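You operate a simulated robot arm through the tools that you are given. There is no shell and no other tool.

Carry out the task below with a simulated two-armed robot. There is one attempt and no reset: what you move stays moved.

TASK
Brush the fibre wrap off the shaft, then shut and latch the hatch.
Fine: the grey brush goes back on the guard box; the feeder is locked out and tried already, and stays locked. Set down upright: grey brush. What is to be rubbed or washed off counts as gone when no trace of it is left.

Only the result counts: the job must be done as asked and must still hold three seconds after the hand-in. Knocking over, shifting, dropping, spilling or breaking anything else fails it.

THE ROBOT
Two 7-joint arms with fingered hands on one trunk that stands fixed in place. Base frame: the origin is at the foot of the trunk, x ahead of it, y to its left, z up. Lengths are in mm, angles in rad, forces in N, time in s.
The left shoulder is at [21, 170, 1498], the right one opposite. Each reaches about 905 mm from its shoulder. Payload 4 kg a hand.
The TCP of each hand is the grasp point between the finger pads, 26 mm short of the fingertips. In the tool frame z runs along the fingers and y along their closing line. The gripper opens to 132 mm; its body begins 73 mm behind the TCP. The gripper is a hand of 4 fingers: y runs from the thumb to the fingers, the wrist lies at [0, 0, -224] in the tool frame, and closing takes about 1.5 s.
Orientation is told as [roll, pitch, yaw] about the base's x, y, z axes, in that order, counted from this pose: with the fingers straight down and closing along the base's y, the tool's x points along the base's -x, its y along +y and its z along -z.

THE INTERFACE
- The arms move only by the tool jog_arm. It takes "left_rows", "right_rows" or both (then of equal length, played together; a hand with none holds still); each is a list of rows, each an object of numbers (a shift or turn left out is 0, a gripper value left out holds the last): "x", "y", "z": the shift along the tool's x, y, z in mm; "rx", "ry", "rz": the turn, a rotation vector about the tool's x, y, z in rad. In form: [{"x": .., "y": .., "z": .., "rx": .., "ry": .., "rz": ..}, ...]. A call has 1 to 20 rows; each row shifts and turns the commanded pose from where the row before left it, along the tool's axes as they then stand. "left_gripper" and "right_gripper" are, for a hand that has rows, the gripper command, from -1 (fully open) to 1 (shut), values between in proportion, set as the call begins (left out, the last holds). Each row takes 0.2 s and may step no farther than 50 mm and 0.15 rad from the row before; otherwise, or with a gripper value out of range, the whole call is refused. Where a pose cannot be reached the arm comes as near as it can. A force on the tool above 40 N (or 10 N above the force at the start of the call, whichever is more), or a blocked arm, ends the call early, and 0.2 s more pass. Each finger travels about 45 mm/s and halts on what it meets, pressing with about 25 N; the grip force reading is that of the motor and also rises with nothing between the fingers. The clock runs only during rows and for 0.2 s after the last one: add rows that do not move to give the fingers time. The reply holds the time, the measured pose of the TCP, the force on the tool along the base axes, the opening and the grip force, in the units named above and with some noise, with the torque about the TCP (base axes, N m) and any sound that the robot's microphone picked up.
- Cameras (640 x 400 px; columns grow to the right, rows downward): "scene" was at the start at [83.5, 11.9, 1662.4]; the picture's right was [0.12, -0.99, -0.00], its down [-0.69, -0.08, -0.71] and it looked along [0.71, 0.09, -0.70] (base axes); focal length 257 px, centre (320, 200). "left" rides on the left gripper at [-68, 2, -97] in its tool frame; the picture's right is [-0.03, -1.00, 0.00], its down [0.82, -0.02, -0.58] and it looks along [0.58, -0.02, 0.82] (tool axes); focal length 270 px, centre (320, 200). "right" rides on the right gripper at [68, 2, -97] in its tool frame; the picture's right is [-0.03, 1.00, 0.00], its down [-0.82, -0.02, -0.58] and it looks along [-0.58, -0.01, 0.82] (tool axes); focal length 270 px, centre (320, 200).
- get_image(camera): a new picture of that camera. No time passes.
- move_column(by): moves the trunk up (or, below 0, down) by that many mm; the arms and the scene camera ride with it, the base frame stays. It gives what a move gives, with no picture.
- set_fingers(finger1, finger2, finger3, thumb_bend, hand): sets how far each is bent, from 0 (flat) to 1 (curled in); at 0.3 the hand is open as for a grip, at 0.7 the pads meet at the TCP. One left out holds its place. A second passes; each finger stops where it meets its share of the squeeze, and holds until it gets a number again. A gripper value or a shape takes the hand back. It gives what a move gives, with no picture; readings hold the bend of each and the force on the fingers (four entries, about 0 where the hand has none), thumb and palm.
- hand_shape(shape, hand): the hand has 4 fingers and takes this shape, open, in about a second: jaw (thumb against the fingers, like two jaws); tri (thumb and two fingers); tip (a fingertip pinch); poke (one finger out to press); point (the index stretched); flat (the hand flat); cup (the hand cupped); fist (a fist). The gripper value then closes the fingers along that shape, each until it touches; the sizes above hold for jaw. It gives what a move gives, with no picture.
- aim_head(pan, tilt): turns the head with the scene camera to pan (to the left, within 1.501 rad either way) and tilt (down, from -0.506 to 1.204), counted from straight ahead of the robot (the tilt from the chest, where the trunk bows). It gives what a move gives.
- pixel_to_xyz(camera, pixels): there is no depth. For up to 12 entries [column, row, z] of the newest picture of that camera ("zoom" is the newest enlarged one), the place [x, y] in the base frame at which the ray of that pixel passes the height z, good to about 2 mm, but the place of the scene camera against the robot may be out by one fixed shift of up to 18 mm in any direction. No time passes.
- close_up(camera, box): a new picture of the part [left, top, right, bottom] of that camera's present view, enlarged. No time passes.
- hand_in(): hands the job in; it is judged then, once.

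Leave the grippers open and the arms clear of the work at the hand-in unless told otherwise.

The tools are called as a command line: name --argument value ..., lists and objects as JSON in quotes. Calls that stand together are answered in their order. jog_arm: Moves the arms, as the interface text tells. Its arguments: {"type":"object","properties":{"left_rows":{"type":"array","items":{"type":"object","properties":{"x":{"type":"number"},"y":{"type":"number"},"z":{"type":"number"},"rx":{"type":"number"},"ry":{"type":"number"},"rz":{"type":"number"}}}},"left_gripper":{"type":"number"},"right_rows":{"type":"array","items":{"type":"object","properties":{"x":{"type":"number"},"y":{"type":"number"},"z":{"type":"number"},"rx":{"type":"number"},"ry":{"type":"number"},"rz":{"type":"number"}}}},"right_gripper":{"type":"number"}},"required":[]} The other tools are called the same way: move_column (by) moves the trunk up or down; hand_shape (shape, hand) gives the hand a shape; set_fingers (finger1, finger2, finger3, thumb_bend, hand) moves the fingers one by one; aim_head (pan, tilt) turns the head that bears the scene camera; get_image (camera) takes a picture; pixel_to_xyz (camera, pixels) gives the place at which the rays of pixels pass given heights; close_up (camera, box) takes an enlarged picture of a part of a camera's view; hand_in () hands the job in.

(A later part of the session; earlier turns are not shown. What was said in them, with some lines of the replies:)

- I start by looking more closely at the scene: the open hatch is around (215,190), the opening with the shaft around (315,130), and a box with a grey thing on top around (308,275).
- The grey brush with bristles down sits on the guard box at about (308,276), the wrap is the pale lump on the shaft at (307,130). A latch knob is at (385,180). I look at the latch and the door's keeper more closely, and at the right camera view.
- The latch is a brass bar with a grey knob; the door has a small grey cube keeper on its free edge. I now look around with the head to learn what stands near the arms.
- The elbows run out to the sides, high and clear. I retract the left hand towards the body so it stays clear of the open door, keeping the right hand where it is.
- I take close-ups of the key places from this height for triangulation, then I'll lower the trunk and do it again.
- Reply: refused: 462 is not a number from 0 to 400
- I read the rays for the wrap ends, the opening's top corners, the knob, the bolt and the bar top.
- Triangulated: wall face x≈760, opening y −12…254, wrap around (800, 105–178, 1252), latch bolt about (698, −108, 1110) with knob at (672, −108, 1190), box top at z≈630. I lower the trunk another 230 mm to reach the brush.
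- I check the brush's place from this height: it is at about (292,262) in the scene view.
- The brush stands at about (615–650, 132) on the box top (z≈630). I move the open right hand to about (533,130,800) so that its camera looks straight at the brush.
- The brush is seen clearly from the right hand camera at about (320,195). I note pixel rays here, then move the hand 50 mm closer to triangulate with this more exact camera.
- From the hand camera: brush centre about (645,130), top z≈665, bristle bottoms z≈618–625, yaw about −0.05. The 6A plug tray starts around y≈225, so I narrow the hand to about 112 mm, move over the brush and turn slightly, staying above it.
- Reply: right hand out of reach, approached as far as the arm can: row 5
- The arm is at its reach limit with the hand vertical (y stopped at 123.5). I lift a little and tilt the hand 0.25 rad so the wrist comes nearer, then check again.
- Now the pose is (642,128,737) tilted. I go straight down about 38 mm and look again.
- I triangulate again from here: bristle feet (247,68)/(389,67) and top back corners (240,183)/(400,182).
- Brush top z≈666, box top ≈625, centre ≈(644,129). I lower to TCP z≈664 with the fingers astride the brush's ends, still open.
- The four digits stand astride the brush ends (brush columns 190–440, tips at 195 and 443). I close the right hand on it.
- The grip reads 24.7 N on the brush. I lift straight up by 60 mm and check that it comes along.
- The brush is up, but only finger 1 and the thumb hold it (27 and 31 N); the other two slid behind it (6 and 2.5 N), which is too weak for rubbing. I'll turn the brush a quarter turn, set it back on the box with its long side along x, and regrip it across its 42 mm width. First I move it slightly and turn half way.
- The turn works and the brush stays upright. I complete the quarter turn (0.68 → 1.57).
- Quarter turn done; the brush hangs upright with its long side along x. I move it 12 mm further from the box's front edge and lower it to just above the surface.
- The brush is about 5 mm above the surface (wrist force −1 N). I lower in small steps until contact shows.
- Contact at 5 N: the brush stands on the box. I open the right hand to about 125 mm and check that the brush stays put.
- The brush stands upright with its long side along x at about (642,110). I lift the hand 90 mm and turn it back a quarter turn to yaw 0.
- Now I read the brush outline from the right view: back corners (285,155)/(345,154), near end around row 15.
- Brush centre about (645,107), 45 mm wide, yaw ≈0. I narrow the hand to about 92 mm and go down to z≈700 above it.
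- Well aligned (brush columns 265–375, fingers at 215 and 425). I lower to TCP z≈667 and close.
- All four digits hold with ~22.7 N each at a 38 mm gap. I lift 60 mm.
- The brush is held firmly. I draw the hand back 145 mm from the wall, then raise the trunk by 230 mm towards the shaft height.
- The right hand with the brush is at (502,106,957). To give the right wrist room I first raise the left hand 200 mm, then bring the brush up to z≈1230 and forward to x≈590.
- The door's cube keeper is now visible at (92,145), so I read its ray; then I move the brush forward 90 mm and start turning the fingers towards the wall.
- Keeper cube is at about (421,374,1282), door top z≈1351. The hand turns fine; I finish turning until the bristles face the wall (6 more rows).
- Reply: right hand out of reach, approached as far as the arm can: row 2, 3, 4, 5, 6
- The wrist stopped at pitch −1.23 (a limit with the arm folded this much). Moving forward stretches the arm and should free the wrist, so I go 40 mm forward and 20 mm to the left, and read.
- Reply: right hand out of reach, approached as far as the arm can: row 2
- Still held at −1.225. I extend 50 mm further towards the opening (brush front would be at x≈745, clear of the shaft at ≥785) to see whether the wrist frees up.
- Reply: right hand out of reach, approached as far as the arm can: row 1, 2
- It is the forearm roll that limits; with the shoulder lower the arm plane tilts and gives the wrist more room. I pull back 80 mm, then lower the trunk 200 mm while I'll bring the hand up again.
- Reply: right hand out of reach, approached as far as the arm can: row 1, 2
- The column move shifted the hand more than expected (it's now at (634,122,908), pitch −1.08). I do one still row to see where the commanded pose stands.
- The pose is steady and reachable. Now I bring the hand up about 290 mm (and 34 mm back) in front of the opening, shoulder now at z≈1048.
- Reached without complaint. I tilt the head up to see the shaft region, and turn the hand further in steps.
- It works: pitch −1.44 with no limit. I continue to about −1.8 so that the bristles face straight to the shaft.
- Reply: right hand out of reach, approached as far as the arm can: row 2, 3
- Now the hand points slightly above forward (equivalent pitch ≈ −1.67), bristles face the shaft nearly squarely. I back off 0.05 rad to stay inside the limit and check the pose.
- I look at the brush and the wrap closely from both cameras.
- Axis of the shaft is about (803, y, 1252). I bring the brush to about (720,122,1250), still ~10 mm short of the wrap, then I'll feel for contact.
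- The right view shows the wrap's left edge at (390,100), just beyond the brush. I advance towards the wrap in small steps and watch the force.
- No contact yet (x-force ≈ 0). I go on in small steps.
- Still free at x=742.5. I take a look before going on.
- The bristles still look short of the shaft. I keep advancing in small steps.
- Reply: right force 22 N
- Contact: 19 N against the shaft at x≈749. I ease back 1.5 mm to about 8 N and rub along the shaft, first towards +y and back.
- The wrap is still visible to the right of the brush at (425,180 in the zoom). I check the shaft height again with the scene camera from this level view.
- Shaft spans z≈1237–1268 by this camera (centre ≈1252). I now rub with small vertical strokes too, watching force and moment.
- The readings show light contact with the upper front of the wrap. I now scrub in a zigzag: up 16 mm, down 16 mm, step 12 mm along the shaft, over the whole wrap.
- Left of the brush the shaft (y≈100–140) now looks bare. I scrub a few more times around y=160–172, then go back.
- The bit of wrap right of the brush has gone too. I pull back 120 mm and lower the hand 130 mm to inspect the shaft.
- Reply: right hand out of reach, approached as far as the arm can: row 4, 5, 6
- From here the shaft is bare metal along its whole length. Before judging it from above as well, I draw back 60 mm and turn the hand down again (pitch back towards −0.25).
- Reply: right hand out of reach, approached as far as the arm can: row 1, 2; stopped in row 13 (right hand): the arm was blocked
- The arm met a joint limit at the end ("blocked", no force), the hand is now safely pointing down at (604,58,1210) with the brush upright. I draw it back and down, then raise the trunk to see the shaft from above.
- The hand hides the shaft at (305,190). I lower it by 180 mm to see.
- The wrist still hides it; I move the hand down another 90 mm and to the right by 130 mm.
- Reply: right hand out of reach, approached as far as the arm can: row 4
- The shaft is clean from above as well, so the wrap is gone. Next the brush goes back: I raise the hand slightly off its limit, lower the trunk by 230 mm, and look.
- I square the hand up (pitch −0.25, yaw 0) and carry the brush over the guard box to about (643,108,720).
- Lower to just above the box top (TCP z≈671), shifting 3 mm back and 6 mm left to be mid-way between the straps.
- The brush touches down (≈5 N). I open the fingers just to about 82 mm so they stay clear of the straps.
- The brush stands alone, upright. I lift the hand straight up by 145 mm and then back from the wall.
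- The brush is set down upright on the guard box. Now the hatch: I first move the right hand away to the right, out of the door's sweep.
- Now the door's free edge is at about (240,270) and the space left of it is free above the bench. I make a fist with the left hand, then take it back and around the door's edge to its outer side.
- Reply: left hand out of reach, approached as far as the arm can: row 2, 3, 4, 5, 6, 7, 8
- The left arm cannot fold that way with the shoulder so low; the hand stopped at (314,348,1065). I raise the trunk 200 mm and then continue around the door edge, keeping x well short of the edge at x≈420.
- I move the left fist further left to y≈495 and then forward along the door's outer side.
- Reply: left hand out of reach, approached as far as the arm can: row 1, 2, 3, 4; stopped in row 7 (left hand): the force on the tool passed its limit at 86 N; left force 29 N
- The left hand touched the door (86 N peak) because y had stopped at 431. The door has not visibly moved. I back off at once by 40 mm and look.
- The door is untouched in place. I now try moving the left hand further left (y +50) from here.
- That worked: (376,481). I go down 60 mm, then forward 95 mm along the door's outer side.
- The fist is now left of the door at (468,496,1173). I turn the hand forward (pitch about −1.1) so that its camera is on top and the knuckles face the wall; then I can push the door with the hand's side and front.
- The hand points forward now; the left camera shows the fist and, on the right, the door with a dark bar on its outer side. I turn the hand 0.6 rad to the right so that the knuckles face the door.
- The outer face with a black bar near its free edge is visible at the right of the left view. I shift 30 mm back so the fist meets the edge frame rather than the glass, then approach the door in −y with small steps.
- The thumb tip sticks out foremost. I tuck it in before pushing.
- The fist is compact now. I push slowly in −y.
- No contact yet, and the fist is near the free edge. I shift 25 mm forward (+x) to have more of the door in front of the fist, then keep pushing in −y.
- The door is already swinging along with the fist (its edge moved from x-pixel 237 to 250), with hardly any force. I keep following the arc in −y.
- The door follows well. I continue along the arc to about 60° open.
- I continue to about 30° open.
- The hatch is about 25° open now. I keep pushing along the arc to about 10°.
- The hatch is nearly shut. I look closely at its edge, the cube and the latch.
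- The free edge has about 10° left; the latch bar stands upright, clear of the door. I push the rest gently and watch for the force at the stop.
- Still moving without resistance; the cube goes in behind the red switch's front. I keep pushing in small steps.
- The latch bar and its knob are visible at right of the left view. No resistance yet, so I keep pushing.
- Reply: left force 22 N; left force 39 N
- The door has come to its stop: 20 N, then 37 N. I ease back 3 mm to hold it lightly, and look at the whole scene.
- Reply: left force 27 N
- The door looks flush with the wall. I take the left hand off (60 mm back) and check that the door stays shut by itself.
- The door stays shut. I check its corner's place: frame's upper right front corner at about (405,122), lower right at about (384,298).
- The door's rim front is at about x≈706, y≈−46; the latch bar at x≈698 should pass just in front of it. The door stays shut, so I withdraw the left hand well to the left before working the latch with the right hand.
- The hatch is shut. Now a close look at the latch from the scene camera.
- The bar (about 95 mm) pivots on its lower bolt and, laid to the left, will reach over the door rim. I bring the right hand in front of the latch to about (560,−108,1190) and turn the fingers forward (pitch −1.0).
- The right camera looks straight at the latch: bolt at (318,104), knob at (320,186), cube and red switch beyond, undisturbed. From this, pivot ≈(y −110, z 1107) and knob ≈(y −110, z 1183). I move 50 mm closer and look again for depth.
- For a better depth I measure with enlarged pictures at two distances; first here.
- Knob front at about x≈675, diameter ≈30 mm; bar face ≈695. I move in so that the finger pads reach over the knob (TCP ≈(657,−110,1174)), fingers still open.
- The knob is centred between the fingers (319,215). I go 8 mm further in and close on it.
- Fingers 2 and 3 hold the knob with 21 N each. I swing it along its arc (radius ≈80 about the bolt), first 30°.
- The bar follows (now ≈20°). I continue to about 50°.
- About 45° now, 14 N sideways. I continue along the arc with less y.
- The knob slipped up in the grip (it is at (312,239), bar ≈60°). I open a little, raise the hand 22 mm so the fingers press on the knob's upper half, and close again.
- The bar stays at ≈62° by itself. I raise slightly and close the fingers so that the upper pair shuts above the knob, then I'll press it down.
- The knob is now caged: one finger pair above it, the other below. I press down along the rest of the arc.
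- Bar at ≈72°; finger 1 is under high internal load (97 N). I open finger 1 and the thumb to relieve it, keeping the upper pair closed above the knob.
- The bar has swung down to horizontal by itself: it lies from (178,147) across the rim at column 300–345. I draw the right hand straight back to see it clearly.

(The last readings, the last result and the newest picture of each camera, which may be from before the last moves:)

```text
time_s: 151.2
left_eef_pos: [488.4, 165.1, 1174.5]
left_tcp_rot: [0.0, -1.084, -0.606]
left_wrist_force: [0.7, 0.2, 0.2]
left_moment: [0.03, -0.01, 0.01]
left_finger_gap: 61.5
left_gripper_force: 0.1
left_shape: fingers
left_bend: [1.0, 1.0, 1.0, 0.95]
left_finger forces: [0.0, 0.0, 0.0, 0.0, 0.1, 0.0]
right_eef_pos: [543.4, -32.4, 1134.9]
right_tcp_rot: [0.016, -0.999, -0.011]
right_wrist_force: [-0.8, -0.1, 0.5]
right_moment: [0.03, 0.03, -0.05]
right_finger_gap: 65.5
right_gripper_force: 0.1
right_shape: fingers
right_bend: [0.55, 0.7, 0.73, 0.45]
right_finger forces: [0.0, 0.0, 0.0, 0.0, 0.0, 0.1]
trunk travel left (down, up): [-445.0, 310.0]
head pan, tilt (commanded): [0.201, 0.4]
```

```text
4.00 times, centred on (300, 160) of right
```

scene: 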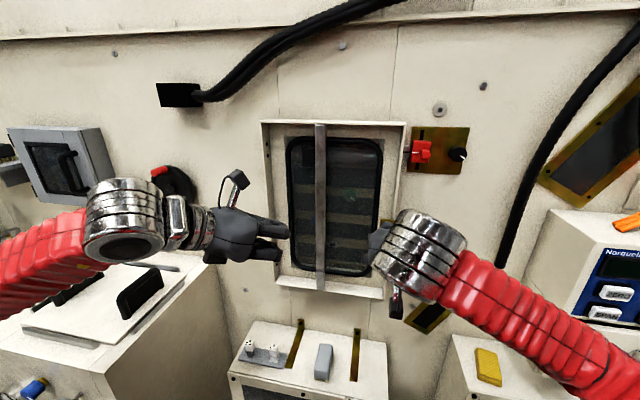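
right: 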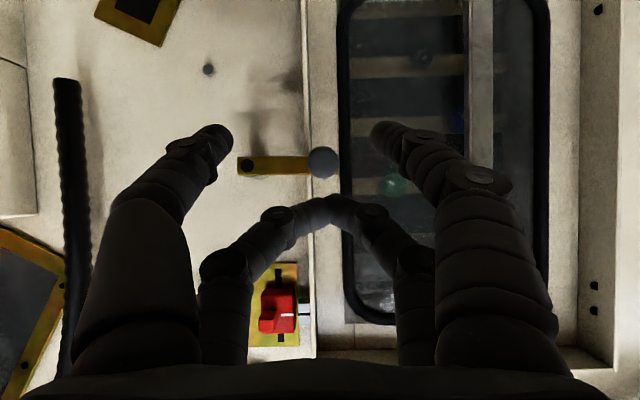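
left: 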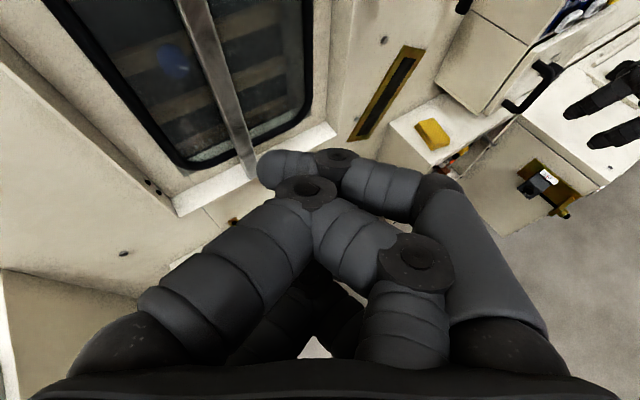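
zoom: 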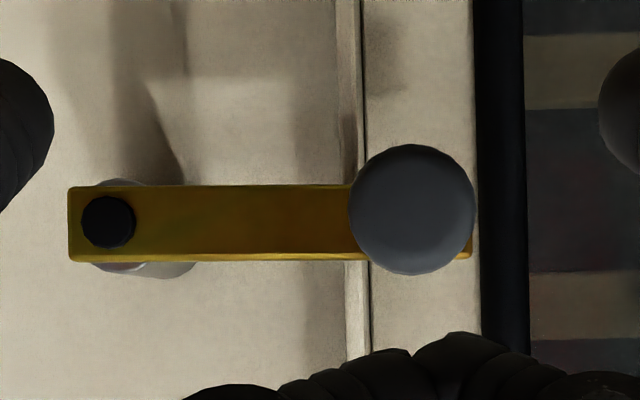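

The bar is fully horizontal on its stop and lies in front of the door rim: latched. I turn the right hand down, take it back to the right and open it.

jog_arm --right_rows '[{"ry": 0.125}, {"ry": 0.125}, {"ry": 0.125}, {"ry": 0.125}, {"ry": 0.125}, {"ry": 0.125}, {"x": 32, "y": -38, "z": -8}, {"x": 32, "y": -38, "z": -8}, {"x": 32, "y": -38, "z": -8}, {}]' --right_gripper -1

get_image --camera "scene"

```text
refused: row 7 steps farther than a row can; nothing moved
```

```text
taken
```

scene: 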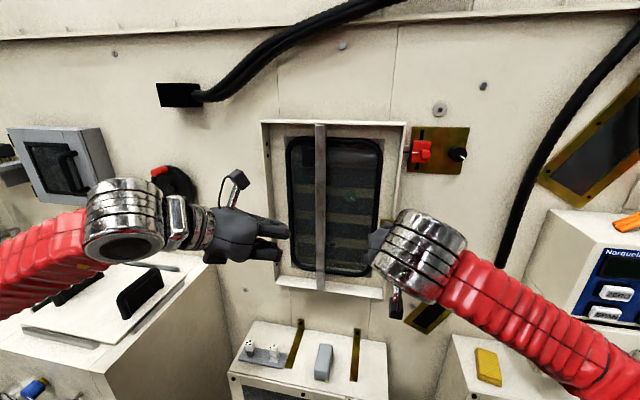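

That step was too long; I repeat with smaller rows.

jog_arm --right_rows '[{"ry": 0.125}, {"ry": 0.125}, {"ry": 0.125}, {"ry": 0.125}, {"ry": 0.125}, {"ry": 0.125}, {"x": 24, "y": -30, "z": -6}, {"x": 24, "y": -30, "z": -6}, {"x": 24, "y": -30, "z": -6}, {"x": 24, "y": -30, "z": -6}, {}]' --right_gripper -1

get_image --camera "scene"

close_up --camera "scene" --box '[340, 110, 468, 260]'

```text
time_s: 153.7
left_eef_pos: [489.0, 165.3, 1174.7]
left_tcp_rot: [0.0, -1.084, -0.603]
left_wrist_force: [0.4, 0.4, -0.4]
left_moment: [0.0, 0.03, -0.04]
left_finger_gap: 61.6
left_gripper_force: 0.0
left_shape: fingers
left_bend: [1.0, 1.0, 1.0, 0.95]
left_finger forces: [0.0, 0.1, 0.0, 0.0, 0.0, 0.1]
right_eef_pos: [444.1, -152.7, 1133.2]
right_tcp_rot: [0.008, -0.25, -0.001]
right_wrist_force: [1.1, -0.1, 0.2]
right_moment: [0.02, 0.01, 0.0]
right_finger_gap: 131.9
right_gripper_force: 0.2
right_shape: jaw
right_bend: [0.3, 0.3, 0.3, 0.3]
right_finger forces: [0.1, 0.0, 0.0, 0.0, 0.0, 0.0]
trunk travel left (down, up): [-445.0, 310.0]
head pan, tilt (commanded): [0.201, 0.4]
```

```text
taken
```

scene: 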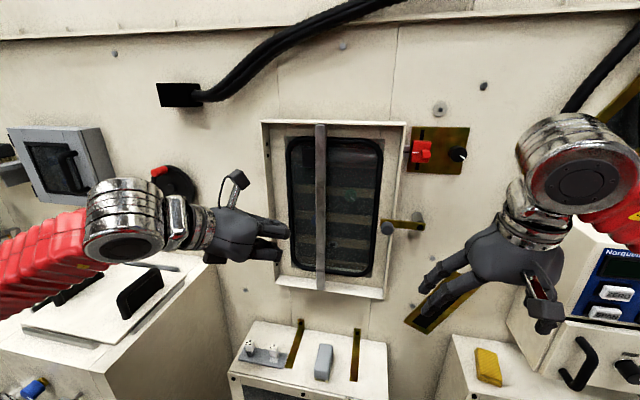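

```text
2.67 times, centred on (404, 185) of scene
```

zoom: 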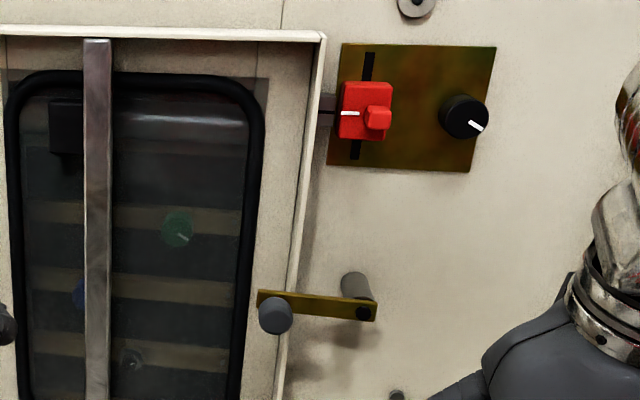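

The hatch is shut, the bar lies across its rim, and the red lock is as before. Now I open the left hand, turn it down and draw it back.

hand_shape --hand "left" --shape "jaw"

jog_arm --left_rows '[{"ry": 0.135}, {"ry": 0.135}, {"ry": 0.135}, {"ry": 0.135}, {"ry": 0.135}, {"ry": 0.135}, {"ry": 0.135}, {"ry": 0.135}, {"x": 30, "y": 15}, {"x": 30, "y": 15}, {"x": 30, "y": 15}, {}]' --left_gripper -1

get_image --camera "scene"

```text
time_s: 154.6
left_eef_pos: [487.6, 163.6, 1174.5]
left_tcp_rot: [-0.001, -1.084, -0.605]
left_wrist_force: [-0.1, -0.1, 0.2]
left_moment: [0.02, 0.0, -0.03]
left_finger_gap: 131.9
left_gripper_force: 0.0
left_shape: jaw
left_bend: [0.3, 0.3, 0.3, 0.3]
left_finger forces: [0.0, 0.0, 0.0, 0.0, 0.0, 0.0]
right_eef_pos: [443.6, -153.5, 1133.2]
right_tcp_rot: [0.01, -0.251, 0.001]
right_wrist_force: [-0.2, 0.2, -0.7]
right_moment: [0.01, 0.02, 0.0]
right_finger_gap: 132.1
right_gripper_force: 0.0
right_shape: jaw
right_bend: [0.3, 0.3, 0.3, 0.3]
right_finger forces: [0.0, 0.0, 0.0, 0.1, 0.1, 0.0]
trunk travel left (down, up): [-445.0, 310.0]
head pan, tilt (commanded): [0.201, 0.4]
```

```text
time_s: 157.2
left_eef_pos: [440.3, 251.4, 1173.2]
left_tcp_rot: [0.0, -0.004, -0.605]
left_wrist_force: [0.6, -0.1, 0.1]
left_moment: [0.04, 0.01, 0.03]
left_finger_gap: 132.1
left_gripper_force: 0.1
left_shape: jaw
left_bend: [0.3, 0.3, 0.3, 0.3]
left_finger forces: [0.1, 0.1, 0.1, 0.1, 0.1, 0.0]
right_eef_pos: [444.8, -154.2, 1132.7]
right_tcp_rot: [0.009, -0.251, -0.001]
right_wrist_force: [-0.5, 0.2, -0.4]
right_moment: [0.02, 0.0, 0.01]
right_finger_gap: 132.0
right_gripper_force: 0.1
right_shape: jaw
right_bend: [0.3, 0.3, 0.3, 0.3]
right_finger forces: [0.1, 0.0, 0.0, 0.0, 0.1, 0.1]
trunk travel left (down, up): [-445.0, 310.0]
head pan, tilt (commanded): [0.201, 0.4]
```

```text
taken
```

scene: 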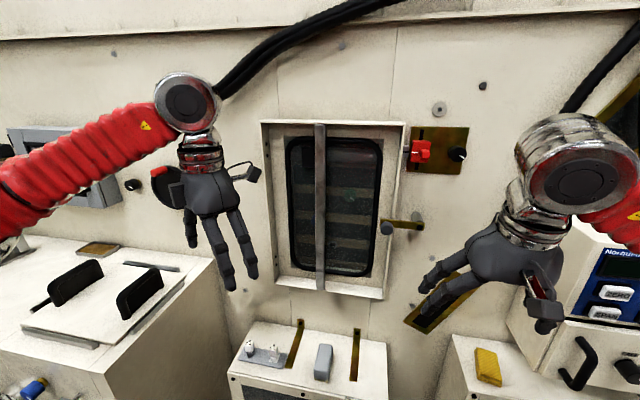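

I draw the left hand back another 100 mm and check the guard box with the brush, and the latch, once more.

jog_arm --left_rows '[{"x": 27.5, "y": -18.8}, {"x": 27.5, "y": -18.8}, {"x": 27.5, "y": -18.8}, {}]'

aim_head --pan 0.1 --tilt 0.6

get_image --camera "scene"

close_up --camera "scene" --box '[200, 250, 392, 370]'

close_up --camera "scene" --box '[240, 50, 464, 250]'

```text
time_s: 158.2
left_eef_pos: [338.1, 253.3, 1172.6]
left_tcp_rot: [-0.001, -0.004, -0.607]
left_wrist_force: [0.7, -0.9, 0.9]
left_moment: [0.02, 0.01, 0.0]
left_finger_gap: 132.1
left_gripper_force: 0.0
left_shape: jaw
left_bend: [0.3, 0.3, 0.3, 0.3]
left_finger forces: [0.0, 0.0, 0.0, 0.0, 0.0, 0.0]
right_eef_pos: [443.9, -153.1, 1133.3]
right_tcp_rot: [0.009, -0.249, 0.0]
right_wrist_force: [0.7, -0.2, -0.4]
right_moment: [0.01, 0.01, 0.01]
right_finger_gap: 131.6
right_gripper_force: 0.0
right_shape: jaw
right_bend: [0.3, 0.3, 0.3, 0.3]
right_finger forces: [0.0, 0.1, 0.1, 0.0, 0.1, 0.0]
trunk travel left (down, up): [-445.0, 310.0]
head pan, tilt (commanded): [0.201, 0.4]
```

```text
time_s: 158.9
left_eef_pos: [339.1, 252.5, 1172.3]
left_tcp_rot: [0.001, -0.006, -0.606]
left_wrist_force: [0.0, 0.3, 0.0]
left_moment: [-0.02, 0.01, -0.01]
left_finger_gap: 131.8
left_gripper_force: 0.1
left_shape: jaw
left_bend: [0.3, 0.3, 0.3, 0.3]
left_finger forces: [0.0, 0.1, 0.0, 0.0, 0.1, 0.1]
right_eef_pos: [444.7, -152.4, 1134.3]
right_tcp_rot: [0.008, -0.251, 0.002]
right_wrist_force: [-0.5, -0.1, 0.8]
right_moment: [0.0, -0.01, -0.02]
right_finger_gap: 131.9
right_gripper_force: 0.0
right_shape: jaw
right_bend: [0.3, 0.3, 0.3, 0.3]
right_finger forces: [0.1, 0.0, 0.0, 0.0, 0.1, 0.0]
trunk travel left (down, up): [-445.0, 310.0]
head pan, tilt (commanded): [0.099, 0.6]
```

```text
taken
```

scene: 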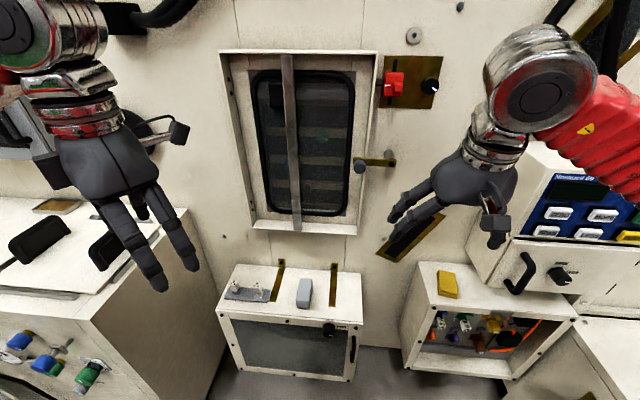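

```text
3.33 times, centred on (296, 310) of scene
```

zoom: 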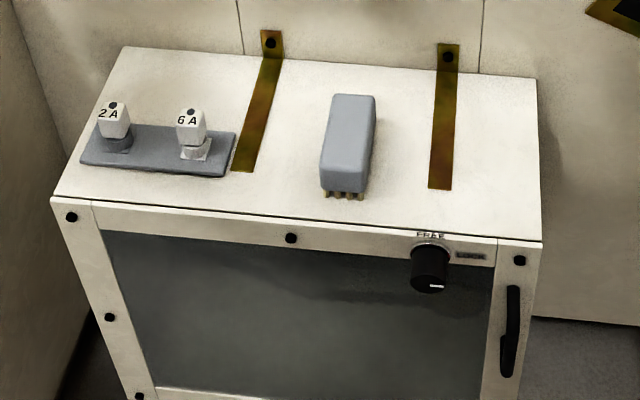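

```text
2.00 times, centred on (352, 150) of scene
```

zoom: 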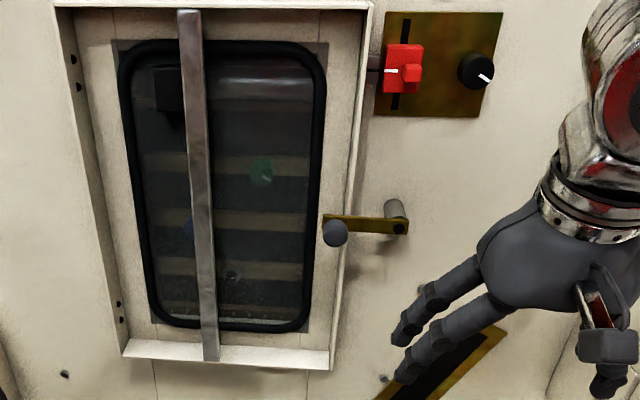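

Everything is in order: the shaft is bare, the grey brush stands upright on the guard box, the hatch is shut with its bar across the rim, the red lock is unchanged, both grippers are open and the arms are clear. I hand the job in.

hand_in

```text
The job is handed in.
```

The fibre wrap is off the shaft, and the hatch is shut and latched. I've handed the job in, but I don't have the verdict.

- **Shaft:** it looked like bare metal from below, straight on and above. I couldn't see its back side.
- **Brush:** the grey brush is back on the guard box, standing upright. Its long side now points away from the wall; it was parallel to the wall at the start.
- **Hatch:** I pushed the door to its stop, and the latch bar now lies level across the front of the door rim.
- **Feeder lock:** I didn't touch the red lockout switch, and it looks the same as at the start.
- **Bumps:** before closing the hatch, the left hand hit the open door's edge, peaking at 86 N. While I turned the latch bar, one finger of the right hand was pressed with about 97 N. I saw no damage or shift from either.

Both grippers are open and both arms are clear of the work.
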